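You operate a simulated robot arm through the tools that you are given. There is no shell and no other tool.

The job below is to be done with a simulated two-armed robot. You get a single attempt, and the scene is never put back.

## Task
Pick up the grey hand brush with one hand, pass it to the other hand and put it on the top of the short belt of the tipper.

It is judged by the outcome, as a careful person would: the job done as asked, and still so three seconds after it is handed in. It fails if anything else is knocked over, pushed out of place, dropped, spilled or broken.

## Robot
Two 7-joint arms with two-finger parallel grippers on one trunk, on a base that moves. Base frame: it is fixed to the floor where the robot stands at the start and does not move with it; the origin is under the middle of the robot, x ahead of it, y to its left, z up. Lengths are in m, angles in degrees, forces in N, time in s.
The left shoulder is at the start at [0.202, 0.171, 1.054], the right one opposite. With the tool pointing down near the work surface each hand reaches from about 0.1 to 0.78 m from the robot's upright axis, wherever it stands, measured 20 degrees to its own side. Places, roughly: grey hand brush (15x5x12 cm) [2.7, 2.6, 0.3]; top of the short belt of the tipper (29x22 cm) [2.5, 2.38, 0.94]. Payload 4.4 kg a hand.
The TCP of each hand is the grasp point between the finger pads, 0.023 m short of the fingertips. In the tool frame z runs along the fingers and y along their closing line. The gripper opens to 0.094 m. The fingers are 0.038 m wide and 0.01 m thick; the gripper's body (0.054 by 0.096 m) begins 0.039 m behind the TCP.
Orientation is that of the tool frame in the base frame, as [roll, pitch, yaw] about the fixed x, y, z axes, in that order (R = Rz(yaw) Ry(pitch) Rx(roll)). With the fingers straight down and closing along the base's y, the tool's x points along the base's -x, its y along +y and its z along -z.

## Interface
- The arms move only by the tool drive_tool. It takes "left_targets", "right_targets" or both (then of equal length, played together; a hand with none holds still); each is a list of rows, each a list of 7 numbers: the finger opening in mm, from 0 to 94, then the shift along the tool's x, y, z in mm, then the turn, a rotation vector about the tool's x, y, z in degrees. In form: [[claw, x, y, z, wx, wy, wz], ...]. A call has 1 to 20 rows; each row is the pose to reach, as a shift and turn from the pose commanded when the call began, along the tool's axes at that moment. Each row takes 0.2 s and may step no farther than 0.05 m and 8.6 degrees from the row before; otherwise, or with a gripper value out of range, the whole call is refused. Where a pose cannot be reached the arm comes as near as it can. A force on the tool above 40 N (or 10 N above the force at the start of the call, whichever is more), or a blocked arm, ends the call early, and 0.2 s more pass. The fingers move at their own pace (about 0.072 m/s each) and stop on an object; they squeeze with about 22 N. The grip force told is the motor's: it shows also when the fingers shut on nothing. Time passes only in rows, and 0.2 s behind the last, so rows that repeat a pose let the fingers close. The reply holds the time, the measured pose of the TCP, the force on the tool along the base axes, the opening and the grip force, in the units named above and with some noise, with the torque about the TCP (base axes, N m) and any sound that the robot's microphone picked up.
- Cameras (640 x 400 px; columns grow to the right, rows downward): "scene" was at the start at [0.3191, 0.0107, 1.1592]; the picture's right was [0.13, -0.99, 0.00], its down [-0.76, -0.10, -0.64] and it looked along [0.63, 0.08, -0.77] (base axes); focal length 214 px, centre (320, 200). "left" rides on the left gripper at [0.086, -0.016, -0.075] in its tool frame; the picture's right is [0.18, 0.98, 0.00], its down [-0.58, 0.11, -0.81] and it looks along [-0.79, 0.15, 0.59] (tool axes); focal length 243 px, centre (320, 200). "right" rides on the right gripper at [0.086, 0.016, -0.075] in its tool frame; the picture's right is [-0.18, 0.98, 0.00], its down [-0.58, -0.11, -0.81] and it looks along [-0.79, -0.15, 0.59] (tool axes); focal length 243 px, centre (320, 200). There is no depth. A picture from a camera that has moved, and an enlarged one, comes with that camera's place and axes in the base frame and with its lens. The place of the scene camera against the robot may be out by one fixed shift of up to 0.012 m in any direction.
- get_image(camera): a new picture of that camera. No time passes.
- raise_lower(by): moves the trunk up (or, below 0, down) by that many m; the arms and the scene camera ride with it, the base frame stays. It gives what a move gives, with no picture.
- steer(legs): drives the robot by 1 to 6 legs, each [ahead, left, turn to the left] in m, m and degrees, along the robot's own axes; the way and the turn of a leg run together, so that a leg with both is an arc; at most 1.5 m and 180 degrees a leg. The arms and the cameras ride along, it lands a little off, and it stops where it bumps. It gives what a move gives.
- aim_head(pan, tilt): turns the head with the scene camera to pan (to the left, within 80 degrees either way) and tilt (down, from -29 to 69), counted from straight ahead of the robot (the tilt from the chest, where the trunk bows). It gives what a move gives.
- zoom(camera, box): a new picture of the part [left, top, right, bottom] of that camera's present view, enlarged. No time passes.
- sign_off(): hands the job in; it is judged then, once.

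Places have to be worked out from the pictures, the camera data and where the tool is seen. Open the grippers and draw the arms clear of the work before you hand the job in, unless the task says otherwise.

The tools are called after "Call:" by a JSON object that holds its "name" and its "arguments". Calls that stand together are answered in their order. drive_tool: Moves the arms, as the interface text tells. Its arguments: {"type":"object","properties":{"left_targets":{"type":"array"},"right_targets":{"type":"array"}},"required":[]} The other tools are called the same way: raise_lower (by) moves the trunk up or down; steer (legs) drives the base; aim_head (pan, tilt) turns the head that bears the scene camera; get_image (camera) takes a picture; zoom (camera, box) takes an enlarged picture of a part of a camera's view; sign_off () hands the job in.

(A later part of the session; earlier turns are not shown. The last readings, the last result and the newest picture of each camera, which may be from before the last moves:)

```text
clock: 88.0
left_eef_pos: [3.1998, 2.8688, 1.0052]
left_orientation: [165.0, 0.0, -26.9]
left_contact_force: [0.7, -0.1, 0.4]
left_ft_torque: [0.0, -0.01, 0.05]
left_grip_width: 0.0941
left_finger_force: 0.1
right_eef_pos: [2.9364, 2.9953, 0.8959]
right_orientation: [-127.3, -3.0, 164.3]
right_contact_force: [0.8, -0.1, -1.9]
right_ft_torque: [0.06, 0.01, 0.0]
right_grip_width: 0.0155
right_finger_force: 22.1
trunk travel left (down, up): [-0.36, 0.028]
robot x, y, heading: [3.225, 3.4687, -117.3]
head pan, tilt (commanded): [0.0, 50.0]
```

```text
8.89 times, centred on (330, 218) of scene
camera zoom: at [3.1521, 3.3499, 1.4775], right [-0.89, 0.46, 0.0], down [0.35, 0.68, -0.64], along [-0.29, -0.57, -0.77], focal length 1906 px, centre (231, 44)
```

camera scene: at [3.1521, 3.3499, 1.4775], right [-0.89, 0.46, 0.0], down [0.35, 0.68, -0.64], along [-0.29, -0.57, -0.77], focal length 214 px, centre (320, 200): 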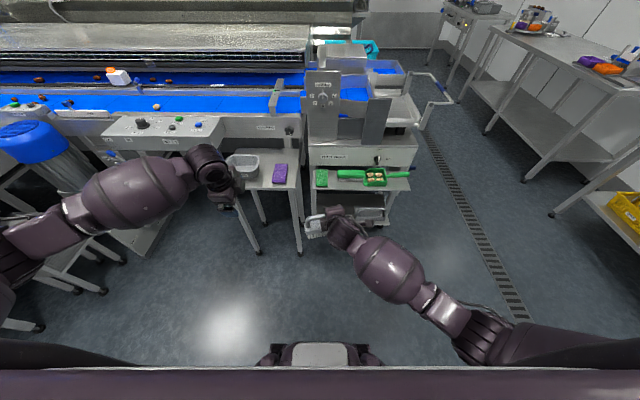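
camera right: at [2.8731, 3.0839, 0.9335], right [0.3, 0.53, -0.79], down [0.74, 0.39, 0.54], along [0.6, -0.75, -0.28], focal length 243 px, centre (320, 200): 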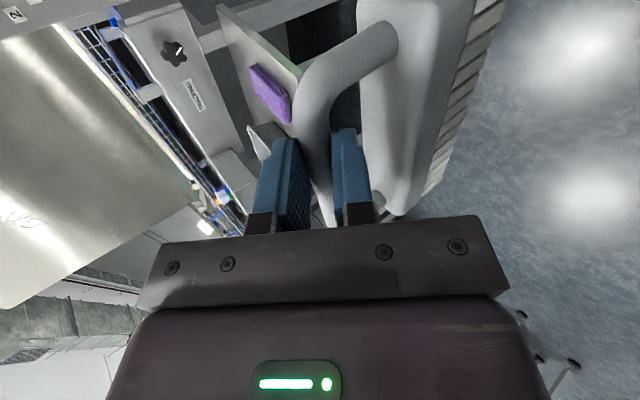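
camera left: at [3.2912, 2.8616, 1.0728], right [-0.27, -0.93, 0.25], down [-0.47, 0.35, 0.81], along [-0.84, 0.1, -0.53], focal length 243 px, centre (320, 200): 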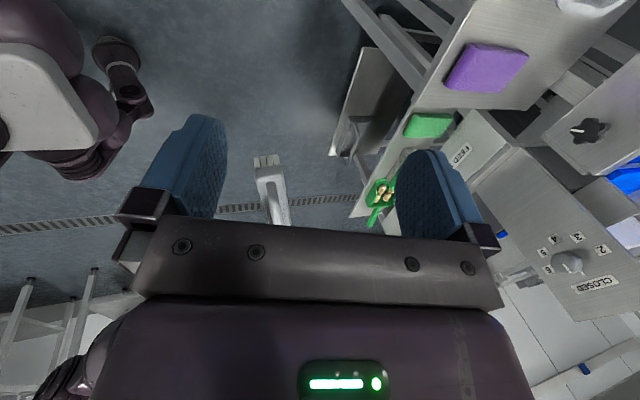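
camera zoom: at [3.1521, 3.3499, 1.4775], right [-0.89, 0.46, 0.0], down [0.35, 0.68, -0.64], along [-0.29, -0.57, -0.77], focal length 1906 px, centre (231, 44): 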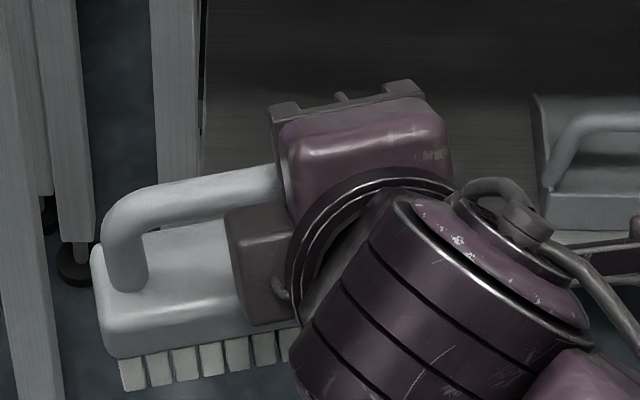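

The bar sags ~9° on its left end in the grip, and I plan for the left hand to take it near its left end, leaning outward 20° so the two grippers don't touch. First I level the brush by rolling the right hand about the forward axis.

Call:
{"name": "drive_tool", "arguments": {"right_targets": [[0, 0, 0, 0, 0, -2.75, 3.6], [0, 0, 0, 0, 0, -5.5, 7.2], [0, 0, 0, 0, 0, -5.5, 7.2]]}}

Call:
{"name": "zoom", "arguments": {"camera": "scene", "box": [300, 195, 360, 240]}}

Call:
{"name": "zoom", "arguments": {"camera": "left", "box": [200, 120, 380, 240]}}

```text
clock: 88.8
left_eef_pos: [3.1996, 2.8691, 1.005]
left_orientation: [165.0, 0.0, -26.8]
left_contact_force: [0.0, 0.0, 0.0]
left_ft_torque: [-0.01, -0.01, -0.01]
left_grip_width: 0.0941
left_finger_force: 0.0
right_eef_pos: [2.937, 2.9959, 0.8955]
right_orientation: [-127.2, 6.1, 164.5]
right_contact_force: [-0.1, -0.3, -2.2]
right_ft_torque: [0.04, 0.04, -0.04]
right_grip_width: 0.0152
right_finger_force: 22.3
trunk travel left (down, up): [-0.36, 0.028]
robot x, y, heading: [3.2222, 3.4705, -117.2]
head pan, tilt (commanded): [0.0, 50.0]
```

```text
8.89 times, centred on (330, 218) of scene
camera zoom: at [3.1521, 3.3498, 1.4776], right [-0.89, 0.46, 0.0], down [0.35, 0.68, -0.64], along [-0.29, -0.57, -0.77], focal length 1906 px, centre (231, 44)
```

zoom: 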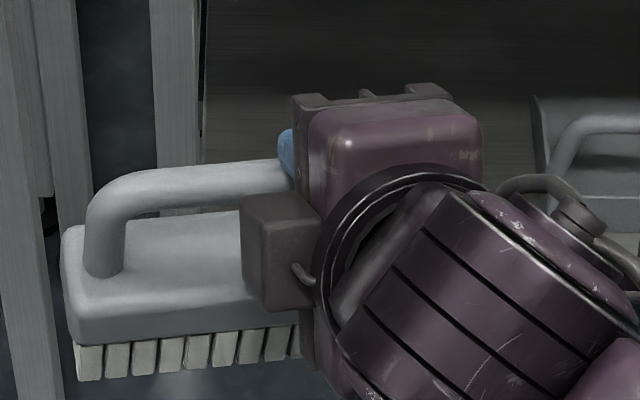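

```text
3.33 times, centred on (290, 180) of left
camera zoom: at [3.2913, 2.8616, 1.0728], right [-0.27, -0.93, 0.25], down [-0.47, 0.35, 0.81], along [-0.84, 0.1, -0.53], focal length 809 px, centre (420, 267)
```

zoom: 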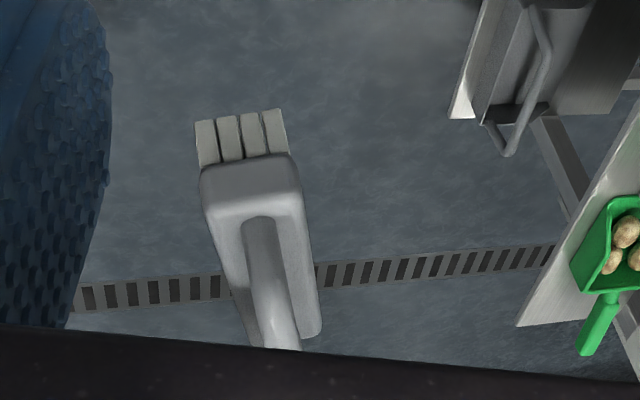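

The brush now hangs level and upright, with its bar at about z≈0.893. I bring the left hand to a pre-grasp point 12 cm up along its leaning axis from the chosen grip point near the bar's left end, opening 50 mm.

Call:
{"name": "drive_tool", "arguments": {"left_targets": [[60, -37, -5, -1, -0.1, -3.8, -1.4], [50, -75, -11, -1, -0.2, -7.5, -2.9], [50, -112, -16, -2, -0.2, -11.3, -4.3], [50, -150, -21, -2, -0.3, -15, -5.8], [50, -187, -27, -3, -0.4, -18.8, -7.2], [50, -187, -27, -3, -0.4, -18.8, -7.2]]}}

Call:
{"name": "get_image", "arguments": {"camera": "left"}}

Call:
{"name": "zoom", "arguments": {"camera": "scene", "box": [240, 150, 400, 270]}}

```text
clock: 90.2
left_eef_pos: [3.0429, 2.9778, 0.9964]
left_orientation: [165.1, 20.1, -24.7]
left_contact_force: [0.1, -1.2, -0.5]
left_ft_torque: [0.01, 0.0, -0.02]
left_grip_width: 0.0501
left_finger_force: 0.1
right_eef_pos: [2.9369, 2.9948, 0.8954]
right_orientation: [-127.2, 6.0, 164.5]
right_contact_force: [1.0, -0.5, -1.3]
right_ft_torque: [0.03, 0.01, 0.01]
right_grip_width: 0.0157
right_finger_force: 21.9
trunk travel left (down, up): [-0.36, 0.028]
robot x, y, heading: [3.2207, 3.4683, -117.2]
head pan, tilt (commanded): [0.0, 50.0]
```

```text
taken
camera left: at [3.1518, 2.9669, 1.0304], right [-0.16, -0.97, 0.17], down [-0.2, 0.2, 0.96], along [-0.97, 0.12, -0.23], focal length 243 px, centre (320, 200)
```

left: 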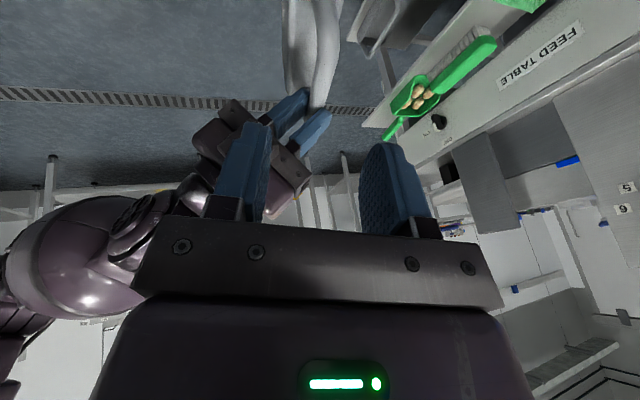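

```text
3.33 times, centred on (320, 210) of scene
camera zoom: at [3.1525, 3.3496, 1.4776], right [-0.89, 0.46, 0.0], down [0.35, 0.68, -0.64], along [-0.29, -0.57, -0.77], focal length 715 px, centre (320, 167)
```

zoom: 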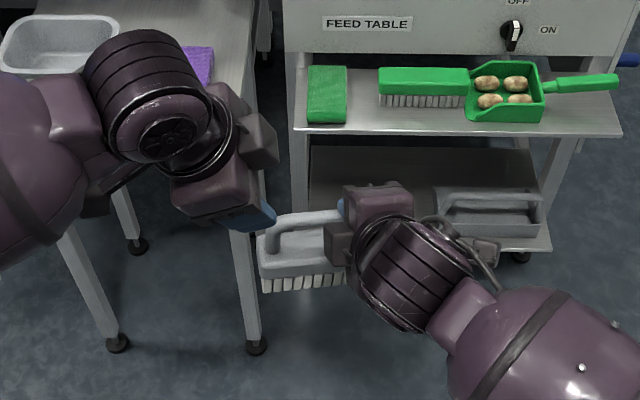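

The bar is visible ahead between the left fingers. I zoom through the left camera to fine-align.

Call:
{"name": "zoom", "arguments": {"camera": "left", "box": [200, 0, 440, 200]}}

Call:
{"name": "zoom", "arguments": {"camera": "scene", "box": [280, 175, 360, 245]}}

```text
2.00 times, centred on (320, 100) of left
camera zoom: at [3.1518, 2.9669, 1.0304], right [-0.16, -0.97, 0.17], down [-0.2, 0.2, 0.96], along [-0.97, 0.12, -0.23], focal length 485 px, centre (320, 400)
```

zoom: 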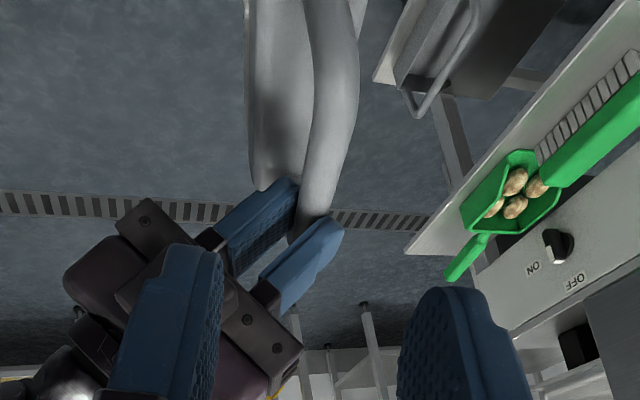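

```text
5.71 times, centred on (320, 210) of scene
camera zoom: at [3.1525, 3.3496, 1.4776], right [-0.89, 0.46, 0.0], down [0.35, 0.68, -0.64], along [-0.29, -0.57, -0.77], focal length 1226 px, centre (320, 143)
```

zoom: 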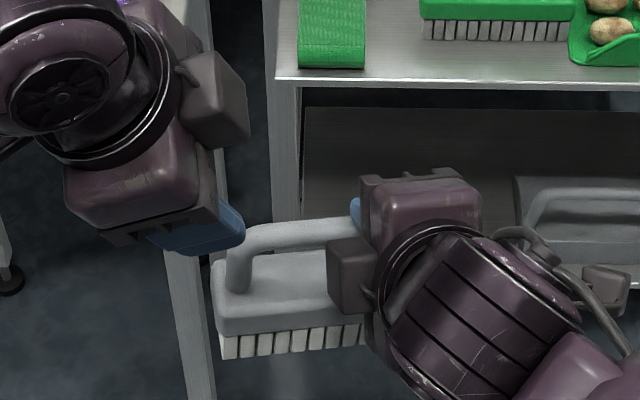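

Alignment looks right: the bar's left part is on the left tool's axis (about 4 mm off toward +y). I advance 70 mm along the fingers, then check.

Call:
{"name": "drive_tool", "arguments": {"left_targets": [[50, 0, 1, 23, 0, 0, 0], [50, 0, 2, 47, 0, 0, 0], [50, 0, 3, 70, 0, 0, 0], [50, 0, 3, 70, 0, 0, 0]]}}

Call:
{"name": "zoom", "arguments": {"camera": "left", "box": [200, 0, 440, 200]}}

Call:
{"name": "zoom", "arguments": {"camera": "scene", "box": [280, 175, 360, 245]}}

Call:
{"name": "get_image", "arguments": {"camera": "right"}}

```text
clock: 91.2
left_eef_pos: [3.0149, 2.9688, 0.9342]
left_orientation: [165.1, 20.1, -24.8]
left_contact_force: [-0.3, 0.4, 0.6]
left_ft_torque: [0.0, 0.02, -0.02]
left_grip_width: 0.0497
left_finger_force: 0.0
right_eef_pos: [2.9365, 2.9945, 0.8957]
right_orientation: [-127.2, 6.1, 164.5]
right_contact_force: [0.4, 1.0, -2.2]
right_ft_torque: [0.04, 0.08, -0.01]
right_grip_width: 0.0152
right_finger_force: 22.2
trunk travel left (down, up): [-0.36, 0.028]
robot x, y, heading: [3.2222, 3.4677, -117.1]
head pan, tilt (commanded): [0.0, 50.0]
```

```text
2.00 times, centred on (320, 100) of left
camera zoom: at [3.1236, 2.9569, 0.9683], right [-0.16, -0.97, 0.17], down [-0.2, 0.21, 0.96], along [-0.97, 0.12, -0.23], focal length 485 px, centre (320, 400)
```

zoom: 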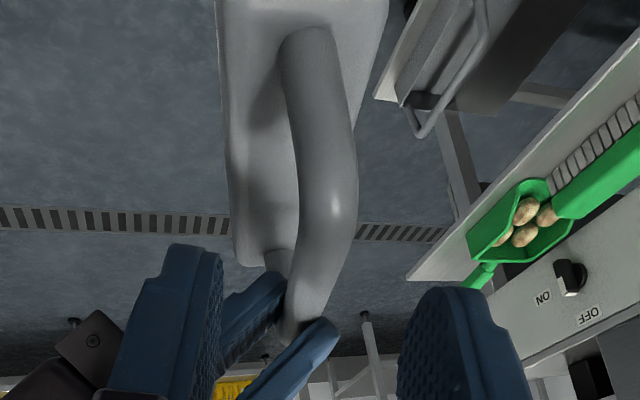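

```text
5.71 times, centred on (320, 210) of scene
camera zoom: at [3.1523, 3.3499, 1.4776], right [-0.89, 0.46, 0.0], down [0.35, 0.68, -0.64], along [-0.29, -0.57, -0.77], focal length 1226 px, centre (320, 143)
```

zoom: 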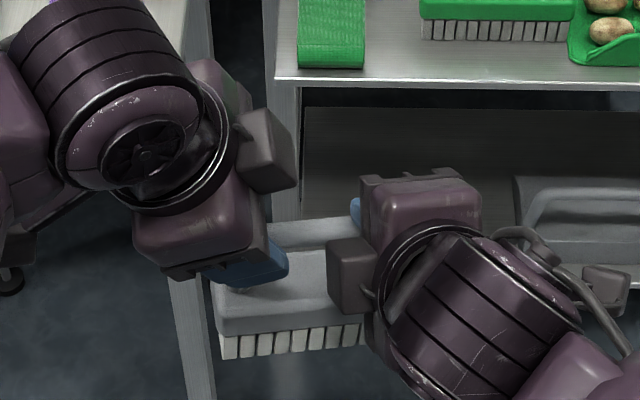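

```text
taken
camera right: at [2.8693, 3.0844, 0.9198], right [0.41, 0.5, -0.76], down [0.65, 0.42, 0.63], along [0.63, -0.76, -0.15], focal length 243 px, centre (320, 200)
```

right: 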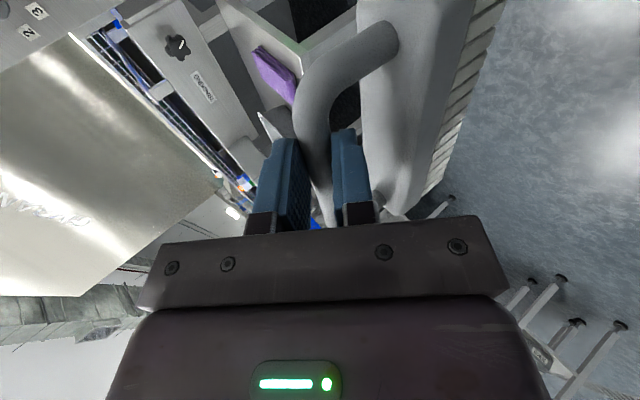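

Still well centred with about 2 cm between the two grippers. I advance the last 41 mm in small steps.

Call:
{"name": "drive_tool", "arguments": {"left_targets": [[50, 0, 0, 14, 0, 0, 0], [50, 0, 1, 28, 0, 0, 0], [50, 0, 1, 41, 0, 0, 0], [50, 0, 1, 41, 0, 0, 0]]}}

Call:
{"name": "zoom", "arguments": {"camera": "left", "box": [200, 0, 440, 230]}}

Call:
{"name": "zoom", "arguments": {"camera": "scene", "box": [280, 175, 360, 245]}}

```text
clock: 92.2
left_eef_pos: [2.9972, 2.963, 0.8972]
left_orientation: [165.1, 20.0, -24.8]
left_contact_force: [0.3, 1.2, 0.9]
left_ft_torque: [-0.01, -0.01, 0.03]
left_grip_width: 0.0502
left_finger_force: 0.1
right_eef_pos: [2.9372, 2.9952, 0.8953]
right_orientation: [-127.2, 6.0, 164.5]
right_contact_force: [0.0, 0.8, -1.5]
right_ft_torque: [0.03, 0.02, 0.03]
right_grip_width: 0.0153
right_finger_force: 22.6
trunk travel left (down, up): [-0.36, 0.028]
robot x, y, heading: [3.2231, 3.4648, -117.2]
head pan, tilt (commanded): [0.0, 50.0]
```

```text
1.74 times, centred on (320, 115) of left
camera zoom: at [3.1069, 2.9512, 0.9314], right [-0.16, -0.97, 0.17], down [-0.2, 0.21, 0.96], along [-0.97, 0.12, -0.23], focal length 422 px, centre (320, 348)
```

zoom: 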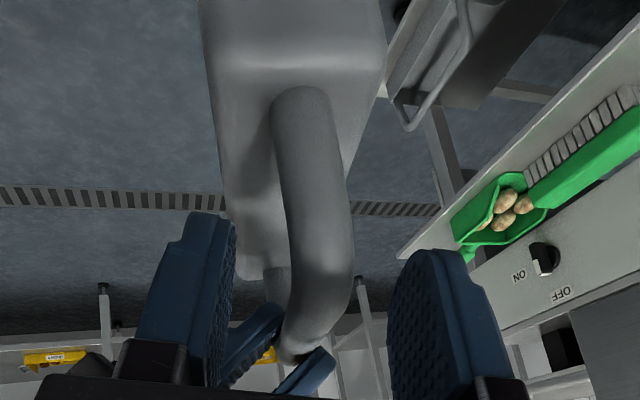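

```text
5.71 times, centred on (320, 210) of scene
camera zoom: at [3.1522, 3.3499, 1.4776], right [-0.89, 0.46, 0.0], down [0.35, 0.68, -0.64], along [-0.29, -0.57, -0.77], focal length 1226 px, centre (320, 143)
```

zoom: 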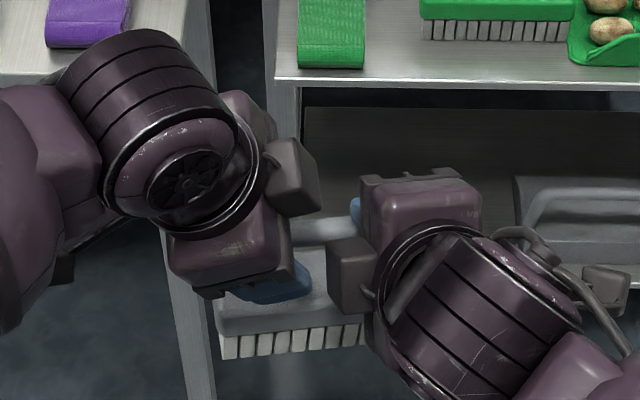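

The bar lies between the left pads, close to centre, with the grippers clear of each other. I close the left gripper.

Call:
{"name": "drive_tool", "arguments": {"left_targets": [[30, 0, 0, 0, 0, 0, 0], [15, 0, 0, 0, 0, 0, 0], [0, 0, 0, 0, 0, 0, 0], [0, 0, 0, 0, 0, 0, 0], [0, 0, 0, 0, 0, 0, 0]]}}

Call:
{"name": "zoom", "arguments": {"camera": "left", "box": [200, 0, 440, 230]}}

```text
clock: 93.4
left_eef_pos: [2.9982, 2.9631, 0.897]
left_orientation: [165.1, 20.2, -24.8]
left_contact_force: [0.6, 4.8, -0.3]
left_ft_torque: [0.25, 0.52, 0.36]
left_grip_width: 0.0174
left_finger_force: 22.2
right_eef_pos: [2.9371, 2.9945, 0.8962]
right_orientation: [-127.1, 6.1, 164.6]
right_contact_force: [-1.2, -4.7, -2.5]
right_ft_torque: [-0.18, -0.48, -0.66]
right_grip_width: 0.0156
right_finger_force: 21.8
trunk travel left (down, up): [-0.36, 0.028]
robot x, y, heading: [3.2232, 3.4664, -117.5]
head pan, tilt (commanded): [0.0, 50.0]
```

```text
1.74 times, centred on (320, 115) of left
camera zoom: at [3.1067, 2.9516, 0.9315], right [-0.16, -0.97, 0.17], down [-0.2, 0.2, 0.96], along [-0.97, 0.12, -0.23], focal length 422 px, centre (320, 348)
```

zoom: 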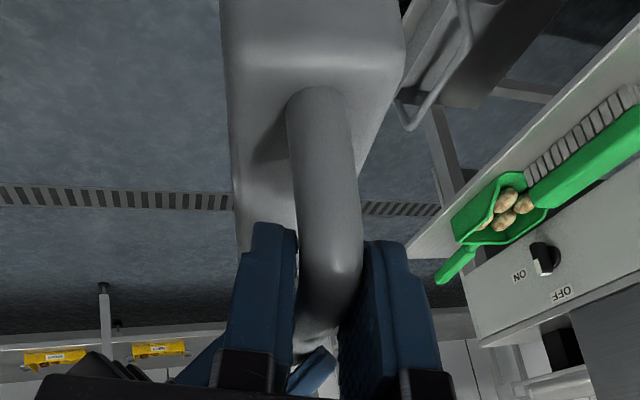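

The left hand holds the bar firmly (22 N, 17 mm) with little internal force. Now I open the right hand in place and watch the left reading.

Call:
{"name": "drive_tool", "arguments": {"right_targets": [[20, 0, 0, 0, 0, 0, 0], [35, 0, 0, 0, 0, 0, 0], [50, 0, 0, 0, 0, 0, 0], [50, 0, 0, 0, 0, 0, 0]]}}

Call:
{"name": "zoom", "arguments": {"camera": "scene", "box": [280, 175, 360, 245]}}

Call:
{"name": "get_image", "arguments": {"camera": "right"}}

```text
clock: 94.4
left_eef_pos: [2.9979, 2.963, 0.8966]
left_orientation: [165.1, 20.0, -24.7]
left_contact_force: [-0.2, -0.1, -0.3]
left_ft_torque: [0.02, -0.04, 0.04]
left_grip_width: 0.0159
left_finger_force: 22.1
right_eef_pos: [2.9364, 2.9952, 0.8963]
right_orientation: [-127.1, 6.0, 164.5]
right_contact_force: [0.8, 0.2, -0.1]
right_ft_torque: [0.01, 0.02, 0.0]
right_grip_width: 0.05
right_finger_force: 0.1
trunk travel left (down, up): [-0.36, 0.028]
robot x, y, heading: [3.2235, 3.4653, -117.5]
head pan, tilt (commanded): [0.0, 50.0]
```

```text
5.71 times, centred on (320, 210) of scene
camera zoom: at [3.1521, 3.3498, 1.4776], right [-0.89, 0.46, 0.0], down [0.35, 0.68, -0.64], along [-0.29, -0.57, -0.77], focal length 1226 px, centre (320, 143)
```

zoom: 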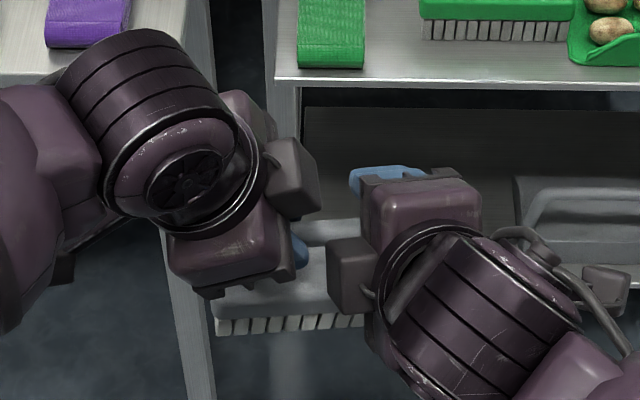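

```text
taken
camera right: at [2.8692, 3.0843, 0.9198], right [0.41, 0.5, -0.76], down [0.65, 0.42, 0.63], along [0.63, -0.76, -0.15], focal length 243 px, centre (320, 200)
```

right: 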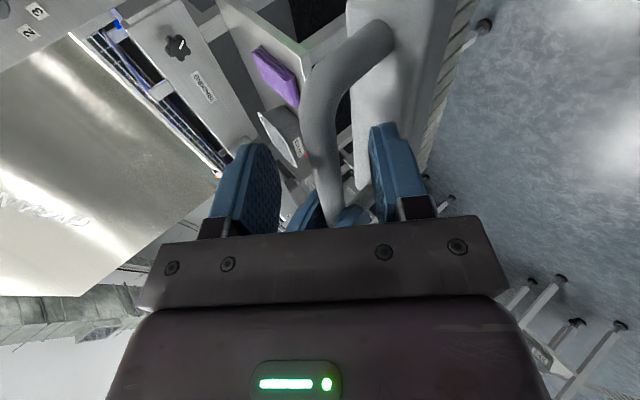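

The left hand alone holds the brush, which stayed put. I withdraw the right hand backward along its fingers by 120 mm.

Call:
{"name": "drive_tool", "arguments": {"right_targets": [[50, 0, 0, -20, 0, 0, 0], [50, 0, 0, -40, 0, 0, 0], [50, 0, 0, -60, 0, 0, 0], [50, 0, 0, -90, 0, 0, 0], [50, 0, 0, -120, 0, 0, 0], [50, 0, 0, -120, 0, 0, 0]]}}

Call:
{"name": "get_image", "arguments": {"camera": "scene"}}

Call:
{"name": "zoom", "arguments": {"camera": "scene", "box": [260, 175, 360, 265]}}

```text
clock: 95.8
left_eef_pos: [2.9975, 2.9618, 0.8976]
left_orientation: [165.1, 20.1, -24.7]
left_contact_force: [-0.8, -0.8, 0.3]
left_ft_torque: [-0.02, -0.04, 0.04]
left_grip_width: 0.016
left_finger_force: 22.0
right_eef_pos: [2.9554, 3.0892, 0.9677]
right_orientation: [-127.2, 6.0, 164.5]
right_contact_force: [0.7, 0.0, 0.0]
right_ft_torque: [-0.04, 0.0, 0.01]
right_grip_width: 0.05
right_finger_force: 0.0
trunk travel left (down, up): [-0.36, 0.028]
robot x, y, heading: [3.221, 3.4651, -117.0]
head pan, tilt (commanded): [0.0, 50.0]
```

```text
taken
camera scene: at [3.1521, 3.3495, 1.4775], right [-0.89, 0.46, 0.0], down [0.35, 0.68, -0.64], along [-0.29, -0.57, -0.77], focal length 214 px, centre (320, 200)
```

scene: 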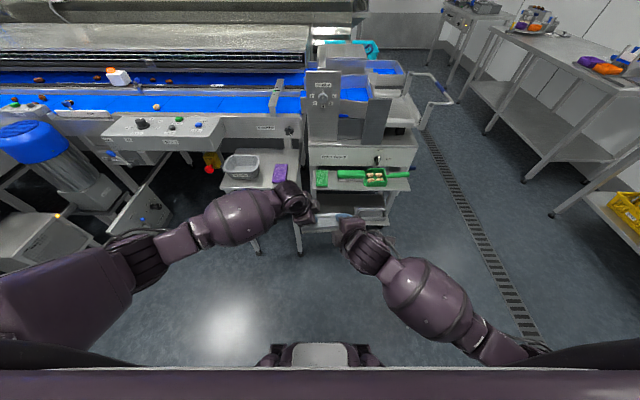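

```text
4.44 times, centred on (310, 220) of scene
camera zoom: at [3.1521, 3.3495, 1.4775], right [-0.89, 0.46, 0.0], down [0.35, 0.68, -0.64], along [-0.29, -0.57, -0.77], focal length 953 px, centre (364, 111)
```

zoom: 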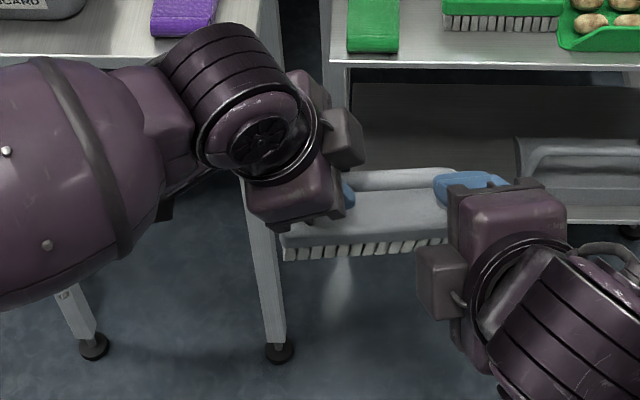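

Handover done: the brush hangs from the left hand. I move the right hand well away to the right.

Call:
{"name": "drive_tool", "arguments": {"right_targets": [[50, 40, 0, -10, 0, 0, 0], [50, 80, 0, -20, 0, 0, 0], [50, 120, 0, -30, 0, 0, 0], [50, 160, 0, -30, 0, 0, 0], [50, 200, 0, -30, 0, 0, 0], [50, 240, 0, -30, 0, 0, 0]]}}

Call:
{"name": "get_image", "arguments": {"camera": "scene"}}

Call:
{"name": "zoom", "arguments": {"camera": "scene", "box": [260, 175, 360, 265]}}

Call:
{"name": "get_image", "arguments": {"camera": "left"}}

```text
clock: 97.2
left_eef_pos: [2.9979, 2.9625, 0.8964]
left_orientation: [165.1, 20.0, -24.7]
left_contact_force: [-0.9, -0.5, -0.9]
left_ft_torque: [0.01, -0.07, -0.03]
left_grip_width: 0.0159
left_finger_force: 22.2
right_eef_pos: [2.7314, 3.1768, 0.9625]
right_orientation: [-127.2, 6.0, 164.5]
right_contact_force: [-0.4, 0.3, -0.3]
right_ft_torque: [-0.01, 0.0, 0.02]
right_grip_width: 0.05
right_finger_force: 0.0
trunk travel left (down, up): [-0.36, 0.028]
robot x, y, heading: [3.2202, 3.4672, -117.2]
head pan, tilt (commanded): [0.0, 50.0]
```

```text
taken
camera scene: at [3.1515, 3.35, 1.4776], right [-0.89, 0.46, 0.0], down [0.35, 0.68, -0.64], along [-0.29, -0.57, -0.77], focal length 214 px, centre (320, 200)
```

scene: 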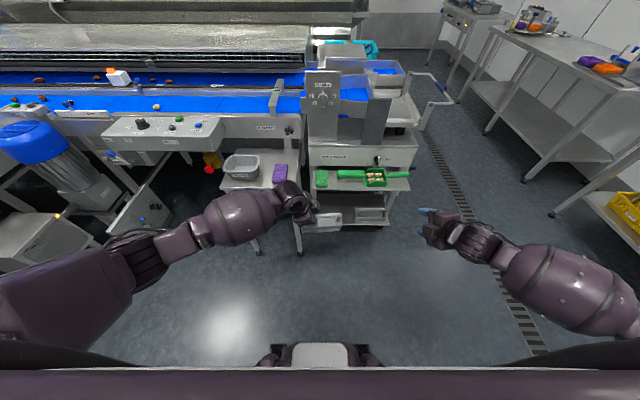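

```text
4.44 times, centred on (310, 220) of scene
camera zoom: at [3.1515, 3.35, 1.4776], right [-0.89, 0.46, 0.0], down [0.35, 0.68, -0.64], along [-0.29, -0.57, -0.77], focal length 953 px, centre (364, 111)
```

zoom: 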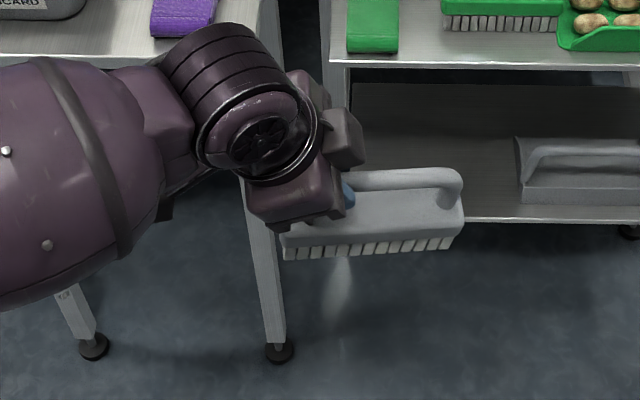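

```text
taken
camera left: at [3.1064, 2.9514, 0.9315], right [-0.16, -0.97, 0.17], down [-0.2, 0.21, 0.96], along [-0.97, 0.12, -0.23], focal length 243 px, centre (320, 200)
```

left: 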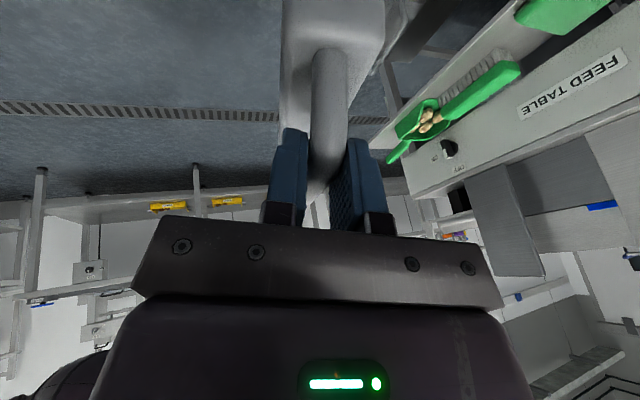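

Now I examine the belt area from the raised head to localise it for placing.

Call:
{"name": "zoom", "arguments": {"camera": "scene", "box": [290, 50, 450, 150]}}

Call:
{"name": "zoom", "arguments": {"camera": "scene", "box": [300, 60, 390, 120]}}

```text
4.00 times, centred on (370, 100) of scene
camera zoom: at [3.1515, 3.35, 1.4776], right [-0.89, 0.46, 0.0], down [0.35, 0.68, -0.64], along [-0.29, -0.57, -0.77], focal length 858 px, centre (120, 600)
```

zoom: 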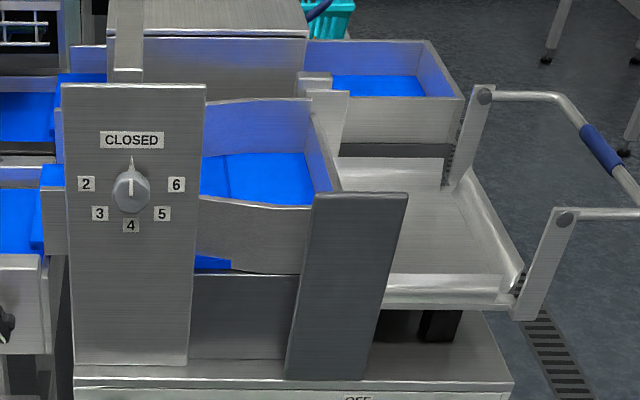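

```text
6.67 times, centred on (345, 90) of scene
camera zoom: at [3.1515, 3.35, 1.4776], right [-0.89, 0.46, 0.0], down [0.35, 0.68, -0.64], along [-0.29, -0.57, -0.77], focal length 1430 px, centre (153, 933)
```

zoom: 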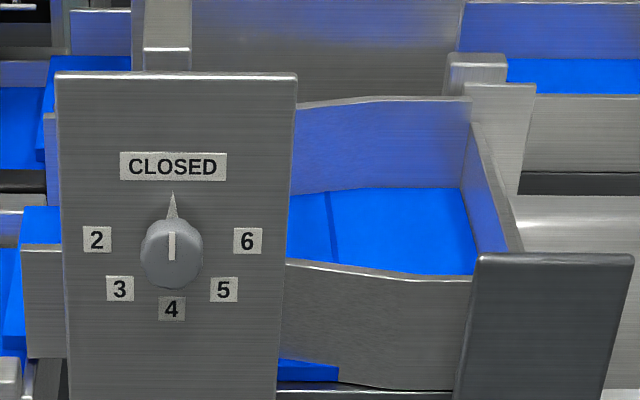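

The belt lies between a near wall (top z≈1.0), a far wall, the pan's end wall and the FEED gate: usable area about b 0.92–1.15, a 3.18–3.40 in room axes. I'll lay the brush across it, so I turn the left hand ~86° about the vertical and raise it to z≈1.17 here in free space.

Call:
{"name": "drive_tool", "arguments": {"left_targets": [[0, 3, 14, -25, -2.66, 1.89, -7.07], [0, 6, 28, -50, -5.33, 3.78, -14.15], [0, 9, 41, -75, -7.99, 5.67, -21.2], [0, 12, 55, -99, -10.65, 7.56, -28.3], [0, 15, 69, -124, -13.3, 9.45, -35.4], [0, 17, 83, -149, -16, 11.3, -42.4], [0, 20, 97, -174, -18.6, 13.2, -49.5], [0, 23, 110, -199, -21.3, 15.1, -56.6], [0, 26, 124, -224, -24, 17, -63.7], [0, 29, 138, -248, -26.6, 18.9, -70.7], [0, 32, 152, -273, -29.3, 20.8, -77.8], [0, 32, 152, -273, -29.3, 20.8, -77.8]]}}

Call:
{"name": "get_image", "arguments": {"camera": "scene"}}

Call:
{"name": "get_image", "arguments": {"camera": "left"}}

```text
clock: 99.8
left_eef_pos: [3.0873, 2.8385, 1.1687]
left_orientation: [165.2, 19.9, 61.0]
left_contact_force: [-0.3, 0.3, 0.0]
left_ft_torque: [0.02, 0.0, 0.02]
left_grip_width: 0.0158
left_finger_force: 21.6
right_eef_pos: [2.7311, 3.1773, 0.9606]
right_orientation: [-127.1, 6.0, 164.5]
right_contact_force: [-0.9, -0.2, -0.4]
right_ft_torque: [-0.01, 0.01, 0.01]
right_grip_width: 0.0497
right_finger_force: 0.1
trunk travel left (down, up): [-0.36, 0.028]
robot x, y, heading: [3.2227, 3.4645, -117.2]
head pan, tilt (commanded): [0.0, 50.0]
```

```text
taken
camera scene: at [3.1516, 3.3502, 1.4775], right [-0.89, 0.46, 0.0], down [0.35, 0.68, -0.64], along [-0.29, -0.57, -0.77], focal length 214 px, centre (320, 200)
```

scene: 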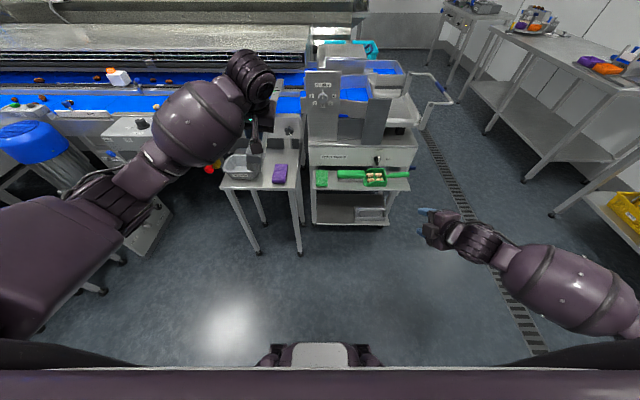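

```text
taken
camera left: at [3.107, 2.9474, 1.2042], right [0.96, -0.23, 0.18], down [-0.22, -0.19, 0.96], along [-0.19, -0.95, -0.23], focal length 243 px, centre (320, 200)
```

left: 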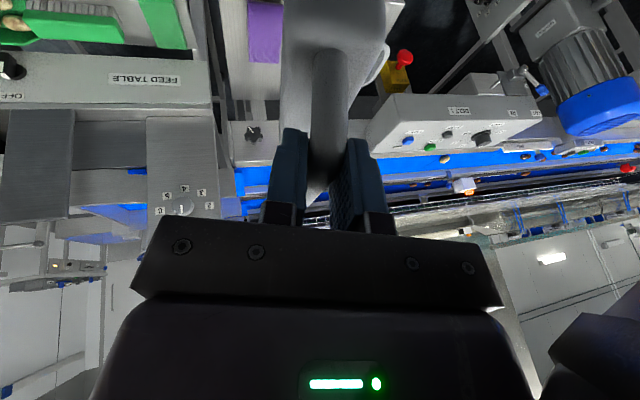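

Pose reached with no reach limit. I check how the brush hangs in the left hand.

Call:
{"name": "zoom", "arguments": {"camera": "scene", "box": [215, 60, 295, 180]}}

Call:
{"name": "zoom", "arguments": {"camera": "left", "box": [240, 0, 420, 220]}}

Call:
{"name": "get_image", "arguments": {"camera": "right"}}

```text
3.33 times, centred on (255, 120) of scene
camera zoom: at [3.1516, 3.3502, 1.4775], right [-0.89, 0.46, 0.0], down [0.35, 0.68, -0.64], along [-0.29, -0.57, -0.77], focal length 715 px, centre (537, 467)
```

zoom: 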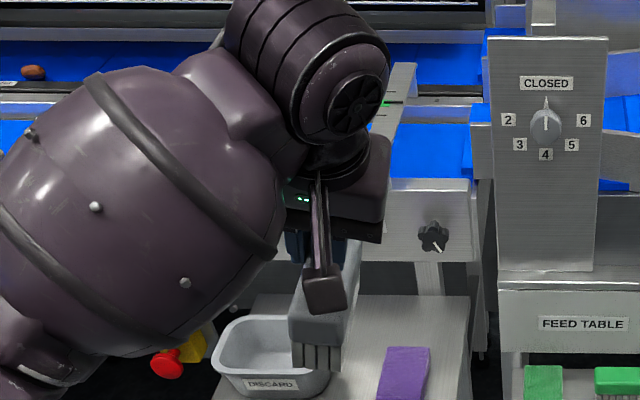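

```text
1.82 times, centred on (330, 110) of left
camera zoom: at [3.107, 2.9474, 1.2042], right [0.96, -0.23, 0.18], down [-0.22, -0.19, 0.96], along [-0.19, -0.95, -0.23], focal length 441 px, centre (302, 364)
```

zoom: 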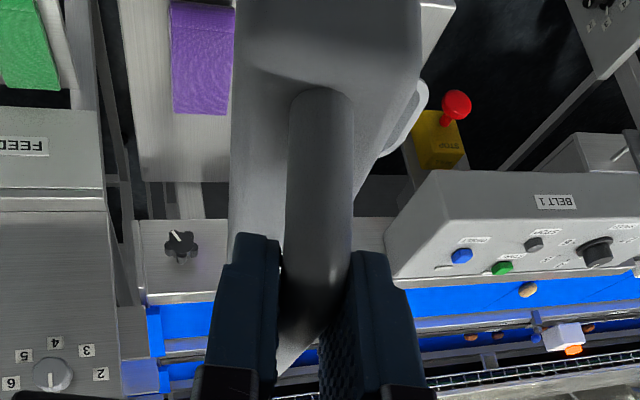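

```text
taken
camera right: at [2.6638, 3.2663, 0.9859], right [0.41, 0.5, -0.76], down [0.65, 0.42, 0.63], along [0.63, -0.76, -0.15], focal length 243 px, centre (320, 200)
```

right: 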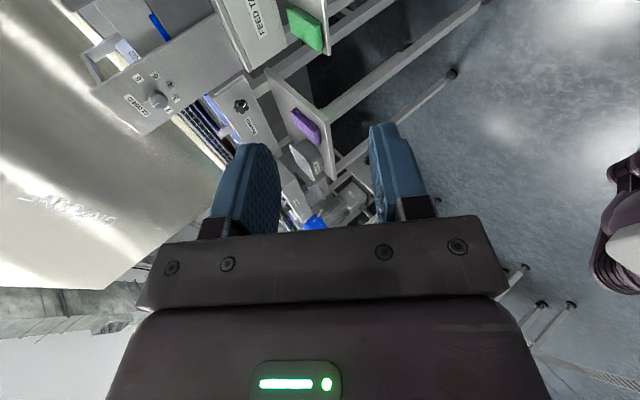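

The brush hangs upright. To keep my base farther from the shelf I test extending the left hand 8 cm more forward (to ≈0.70 m ahead of the axis).

Call:
{"name": "drive_tool", "arguments": {"left_targets": [[0, -25, -1, 9, 0, 0, 0], [0, -50, -3, 18, 0, 0, 0], [0, -75, -4, 27, 0, 0, 0], [0, -75, -4, 27, 0, 0, 0]]}}

```text
clock: 100.8
left_eef_pos: [3.053, 2.7672, 1.1692]
left_orientation: [165.1, 20.0, 60.8]
left_contact_force: [0.6, 0.2, -1.9]
left_ft_torque: [0.07, -0.01, 0.0]
left_grip_width: 0.0157
left_finger_force: 21.9
right_eef_pos: [2.7313, 3.1762, 0.9617]
right_orientation: [-127.2, 6.0, 164.4]
right_contact_force: [0.5, 0.2, -0.4]
right_ft_torque: [0.01, -0.01, -0.05]
right_grip_width: 0.0502
right_finger_force: 0.0
trunk travel left (down, up): [-0.36, 0.028]
robot x, y, heading: [3.223, 3.4699, -116.9]
head pan, tilt (commanded): [0.0, 50.0]
```

Reached 0.70 m ahead easily. Before driving in, I check the left forearm and elbow height, since they must clear the gauge panel (top z≈1.15).

Call:
{"name": "aim_head", "arguments": {"pan": 35, "tilt": 25}}

Call:
{"name": "get_image", "arguments": {"camera": "scene"}}

```text
clock: 101.8
left_eef_pos: [3.0535, 2.7672, 1.1684]
left_orientation: [165.1, 19.9, 60.9]
left_contact_force: [0.2, 0.3, -1.4]
left_ft_torque: [0.07, 0.02, -0.02]
left_grip_width: 0.016
left_finger_force: 22.4
right_eef_pos: [2.7324, 3.1767, 0.9622]
right_orientation: [-127.3, 6.0, 164.5]
right_contact_force: [-0.4, -0.5, 0.2]
right_ft_torque: [0.01, 0.01, 0.01]
right_grip_width: 0.05
right_finger_force: 0.1
trunk travel left (down, up): [-0.36, 0.028]
robot x, y, heading: [3.2249, 3.4657, -116.9]
head pan, tilt (commanded): [35.0, 25.0]
```

```text
taken
camera scene: at [3.1997, 3.327, 1.515], right [-0.99, -0.14, 0.0], down [-0.06, 0.42, -0.91], along [0.12, -0.9, -0.42], focal length 214 px, centre (320, 200)
```

scene: 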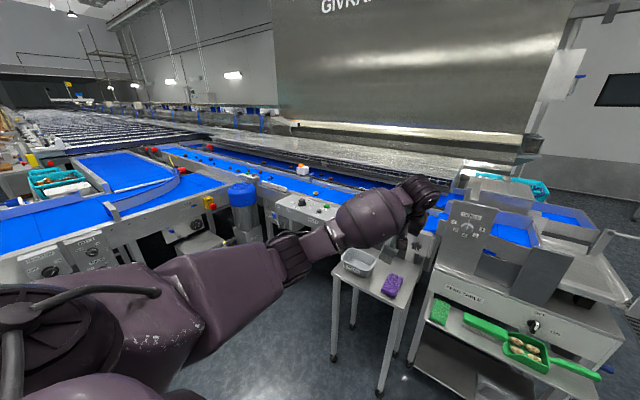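

The forearm lies at z≈1.3 and would pass to the right of the panel, so the approach is safe. I strafe right 0.30 m to line the brush up with the gap between panel and column, then go forward 0.28 m and look.

Call:
{"name": "steer", "arguments": {"legs": [[-0.011, -0.297, 0], [0.28, -0.01, 0]]}}

Call:
{"name": "aim_head", "arguments": {"pan": 0, "tilt": 40}}

Call:
{"name": "get_image", "arguments": {"camera": "scene"}}

Call:
{"name": "get_image", "arguments": {"camera": "left"}}

```text
clock: 106.6
left_eef_pos: [2.6483, 2.6681, 1.169]
left_orientation: [165.1, 19.9, 60.7]
left_contact_force: [0.1, 0.2, -1.1]
left_ft_torque: [0.09, 0.01, -0.03]
left_grip_width: 0.0156
left_finger_force: 22.2
right_eef_pos: [2.3303, 3.08, 0.9616]
right_orientation: [-127.2, 6.0, 164.2]
right_contact_force: [0.0, 0.1, -0.1]
right_ft_torque: [0.0, 0.0, -0.01]
right_grip_width: 0.0499
right_finger_force: 0.0
trunk travel left (down, up): [-0.36, 0.028]
robot x, y, heading: [2.823, 3.372, -117.4]
head pan, tilt (commanded): [35.0, 25.0]
```

```text
clock: 107.6
left_eef_pos: [2.6482, 2.668, 1.167]
left_orientation: [165.0, 19.9, 60.8]
left_contact_force: [0.0, 0.7, -2.2]
left_ft_torque: [0.06, -0.05, 0.05]
left_grip_width: 0.0155
left_finger_force: 21.5
right_eef_pos: [2.3298, 3.0809, 0.9621]
right_orientation: [-127.2, 6.0, 164.2]
right_contact_force: [-0.4, -0.2, -1.1]
right_ft_torque: [-0.04, -0.01, 0.01]
right_grip_width: 0.0499
right_finger_force: 0.1
trunk travel left (down, up): [-0.36, 0.028]
robot x, y, heading: [2.8234, 3.371, -117.4]
head pan, tilt (commanded): [0.0, 40.0]
```

```text
taken
camera scene: at [2.7473, 3.2441, 1.4918], right [-0.89, 0.46, 0.0], down [0.29, 0.57, -0.77], along [-0.35, -0.68, -0.64], focal length 214 px, centre (320, 200)
```

scene: 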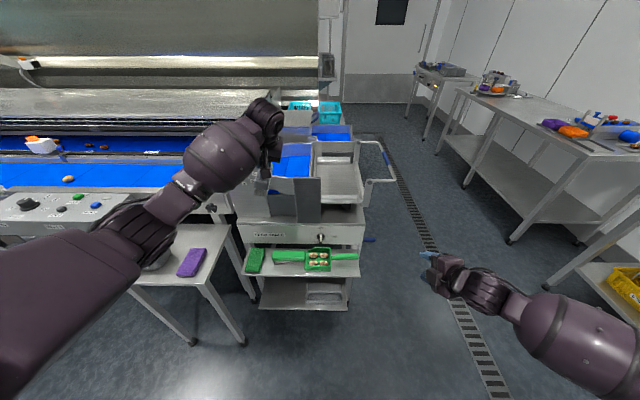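

```text
taken
camera left: at [2.6684, 2.7772, 1.2035], right [0.96, -0.24, 0.17], down [-0.22, -0.19, 0.96], along [-0.2, -0.95, -0.23], focal length 243 px, centre (320, 200)
```

left: 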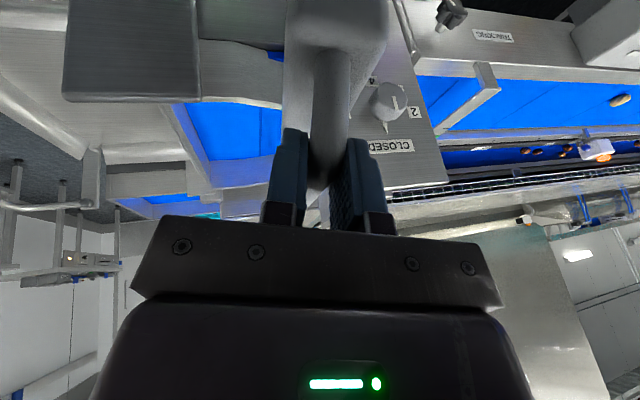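

The wrist camera sees the panel's knob face and the belt. I zoom to locate the panel's edge, near wall and belt relative to the tool.

Call:
{"name": "zoom", "arguments": {"camera": "left", "box": [60, 0, 460, 230]}}

Call:
{"name": "zoom", "arguments": {"camera": "scene", "box": [230, 90, 380, 230]}}

```text
1.60 times, centred on (260, 115) of left
camera zoom: at [2.6684, 2.7772, 1.2035], right [0.96, -0.24, 0.17], down [-0.22, -0.19, 0.96], along [-0.2, -0.95, -0.23], focal length 388 px, centre (416, 336)
```

zoom: 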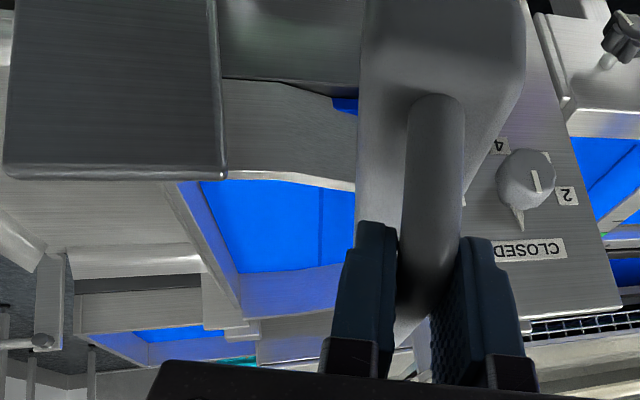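

```text
2.86 times, centred on (305, 160) of scene
camera zoom: at [2.7473, 3.2441, 1.4918], right [-0.89, 0.46, 0.0], down [0.29, 0.57, -0.77], along [-0.35, -0.68, -0.64], focal length 613 px, centre (363, 314)
```

zoom: 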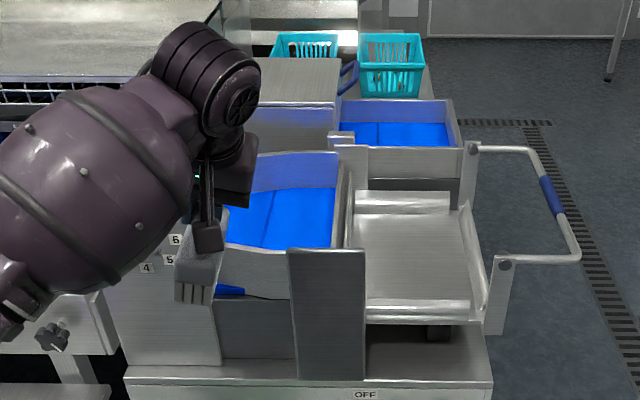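

Measurements: brush centred at b≈1.02, with ≈4 cm to the panel (b≥1.09) and to the column (b≤0.96); brush bottom z≈1.05 clears the near wall (≤1.0). Before going in I pull the right hand back 20 cm so it stays away from the pan's handle.

Call:
{"name": "drive_tool", "arguments": {"right_targets": [[50, 0, 24, -32, 0, 0, 0], [50, 0, 48, -64, 0, 0, 0], [50, 0, 73, -95, 0, 0, 0], [50, 0, 97, -127, 0, 0, 0], [50, 0, 121, -159, 0, 0, 0], [50, 0, 121, -159, 0, 0, 0]]}}

Call:
{"name": "get_image", "arguments": {"camera": "scene"}}

```text
clock: 109.0
left_eef_pos: [2.6479, 2.6676, 1.1684]
left_orientation: [165.1, 19.9, 60.8]
left_contact_force: [0.4, 0.2, -1.8]
left_ft_torque: [0.06, -0.03, 0.0]
left_grip_width: 0.0158
left_finger_force: 22.4
right_eef_pos: [2.3859, 3.2714, 0.9615]
right_orientation: [-127.2, 6.0, 164.3]
right_contact_force: [0.2, 0.2, 0.5]
right_ft_torque: [0.0, 0.03, -0.01]
right_grip_width: 0.0501
right_finger_force: 0.1
trunk travel left (down, up): [-0.36, 0.028]
robot x, y, heading: [2.8241, 3.3701, -117.5]
head pan, tilt (commanded): [0.0, 40.0]
```

```text
taken
camera scene: at [2.7466, 3.2432, 1.4916], right [-0.89, 0.46, 0.0], down [0.3, 0.57, -0.77], along [-0.35, -0.68, -0.64], focal length 214 px, centre (320, 200)
```

scene: 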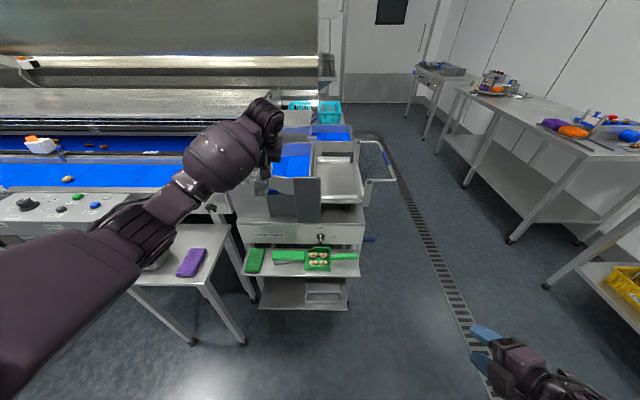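

Right hand is tucked. I drive forward 0.16 m so the brush passes over the near wall, then check.

Call:
{"name": "steer", "arguments": {"legs": [[0.16, -0.004, 0]]}}

Call:
{"name": "zoom", "arguments": {"camera": "left", "box": [60, 0, 460, 230]}}

Call:
{"name": "zoom", "arguments": {"camera": "scene", "box": [230, 90, 400, 250]}}

```text
clock: 110.4
left_eef_pos: [2.5732, 2.525, 1.1686]
left_orientation: [165.1, 19.9, 61.0]
left_contact_force: [0.2, 0.0, -2.3]
left_ft_torque: [0.08, -0.03, -0.04]
left_grip_width: 0.0158
left_finger_force: 21.9
right_eef_pos: [2.3088, 3.1278, 0.9611]
right_orientation: [-127.3, 6.1, 164.4]
right_contact_force: [-0.9, 0.6, 0.2]
right_ft_torque: [0.02, -0.01, -0.02]
right_grip_width: 0.0499
right_finger_force: 0.0
trunk travel left (down, up): [-0.36, 0.028]
robot x, y, heading: [2.7434, 3.225, -117.0]
head pan, tilt (commanded): [0.0, 40.0]
```

```text
1.60 times, centred on (260, 115) of left
camera zoom: at [2.5928, 2.6335, 1.2029], right [0.96, -0.23, 0.18], down [-0.22, -0.19, 0.96], along [-0.19, -0.95, -0.23], focal length 388 px, centre (416, 336)
```

zoom: 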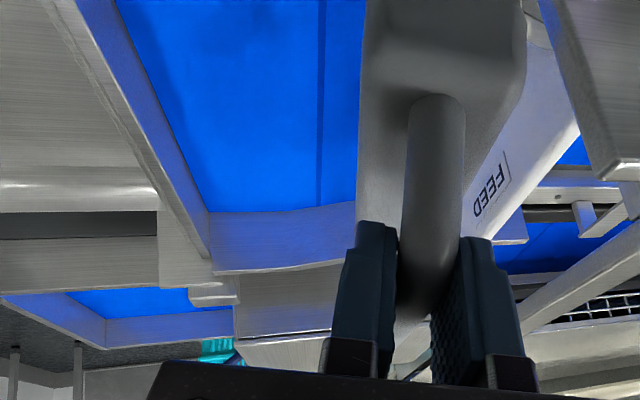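

```text
2.50 times, centred on (315, 170) of scene
camera zoom: at [2.6695, 3.1006, 1.4916], right [-0.89, 0.46, 0.0], down [0.29, 0.57, -0.77], along [-0.35, -0.68, -0.64], focal length 536 px, centre (332, 275)
```

zoom: 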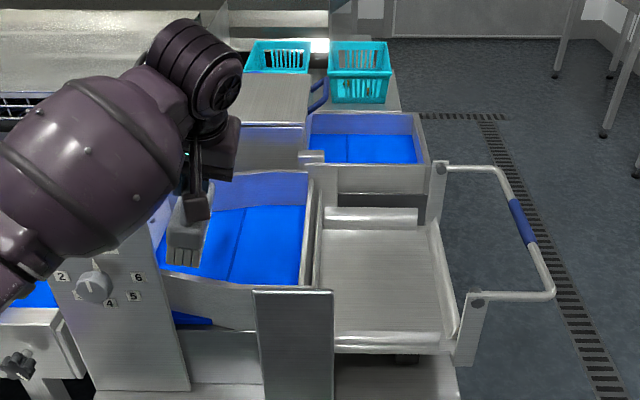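

Clear view: the belt spans b≈0.92–1.165 and a≈3.155–3.41, and the brush (b≈1.026) is heading to its middle. I drive the last 0.125 m forward.

Call:
{"name": "steer", "arguments": {"legs": [[0.125, -0.004, 0]]}}

Call:
{"name": "zoom", "arguments": {"camera": "left", "box": [60, 0, 640, 300]}}

Call:
{"name": "zoom", "arguments": {"camera": "scene", "box": [230, 90, 400, 250]}}

```text
clock: 111.7
left_eef_pos: [2.5133, 2.4162, 1.1674]
left_orientation: [165.1, 19.8, 61.1]
left_contact_force: [-0.3, -0.2, -2.9]
left_ft_torque: [0.08, 0.01, 0.03]
left_grip_width: 0.0156
left_finger_force: 21.9
right_eef_pos: [2.2475, 3.0182, 0.9616]
right_orientation: [-127.3, 6.1, 164.6]
right_contact_force: [-0.4, 0.7, -0.3]
right_ft_torque: [0.01, 0.01, 0.01]
right_grip_width: 0.0502
right_finger_force: 0.0
trunk travel left (down, up): [-0.36, 0.028]
robot x, y, heading: [2.683, 3.1207, -117.0]
head pan, tilt (commanded): [0.0, 40.0]
```

```text
1.10 times, centred on (350, 150) of left
camera zoom: at [2.533, 2.5238, 1.2027], right [0.96, -0.23, 0.18], down [-0.22, -0.19, 0.96], along [-0.19, -0.95, -0.23], focal length 268 px, centre (287, 255)
```

zoom: 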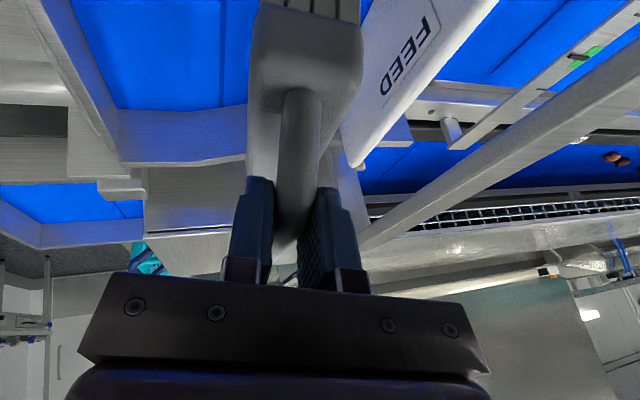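

```text
2.50 times, centred on (315, 170) of scene
camera zoom: at [2.609, 2.991, 1.4916], right [-0.89, 0.45, 0.0], down [0.29, 0.57, -0.77], along [-0.35, -0.68, -0.64], focal length 536 px, centre (332, 275)
```

zoom: 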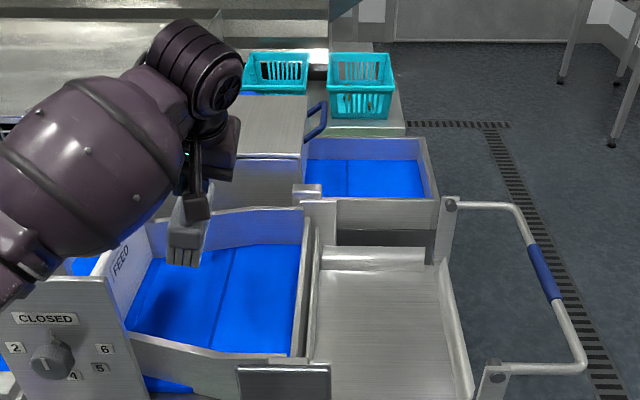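

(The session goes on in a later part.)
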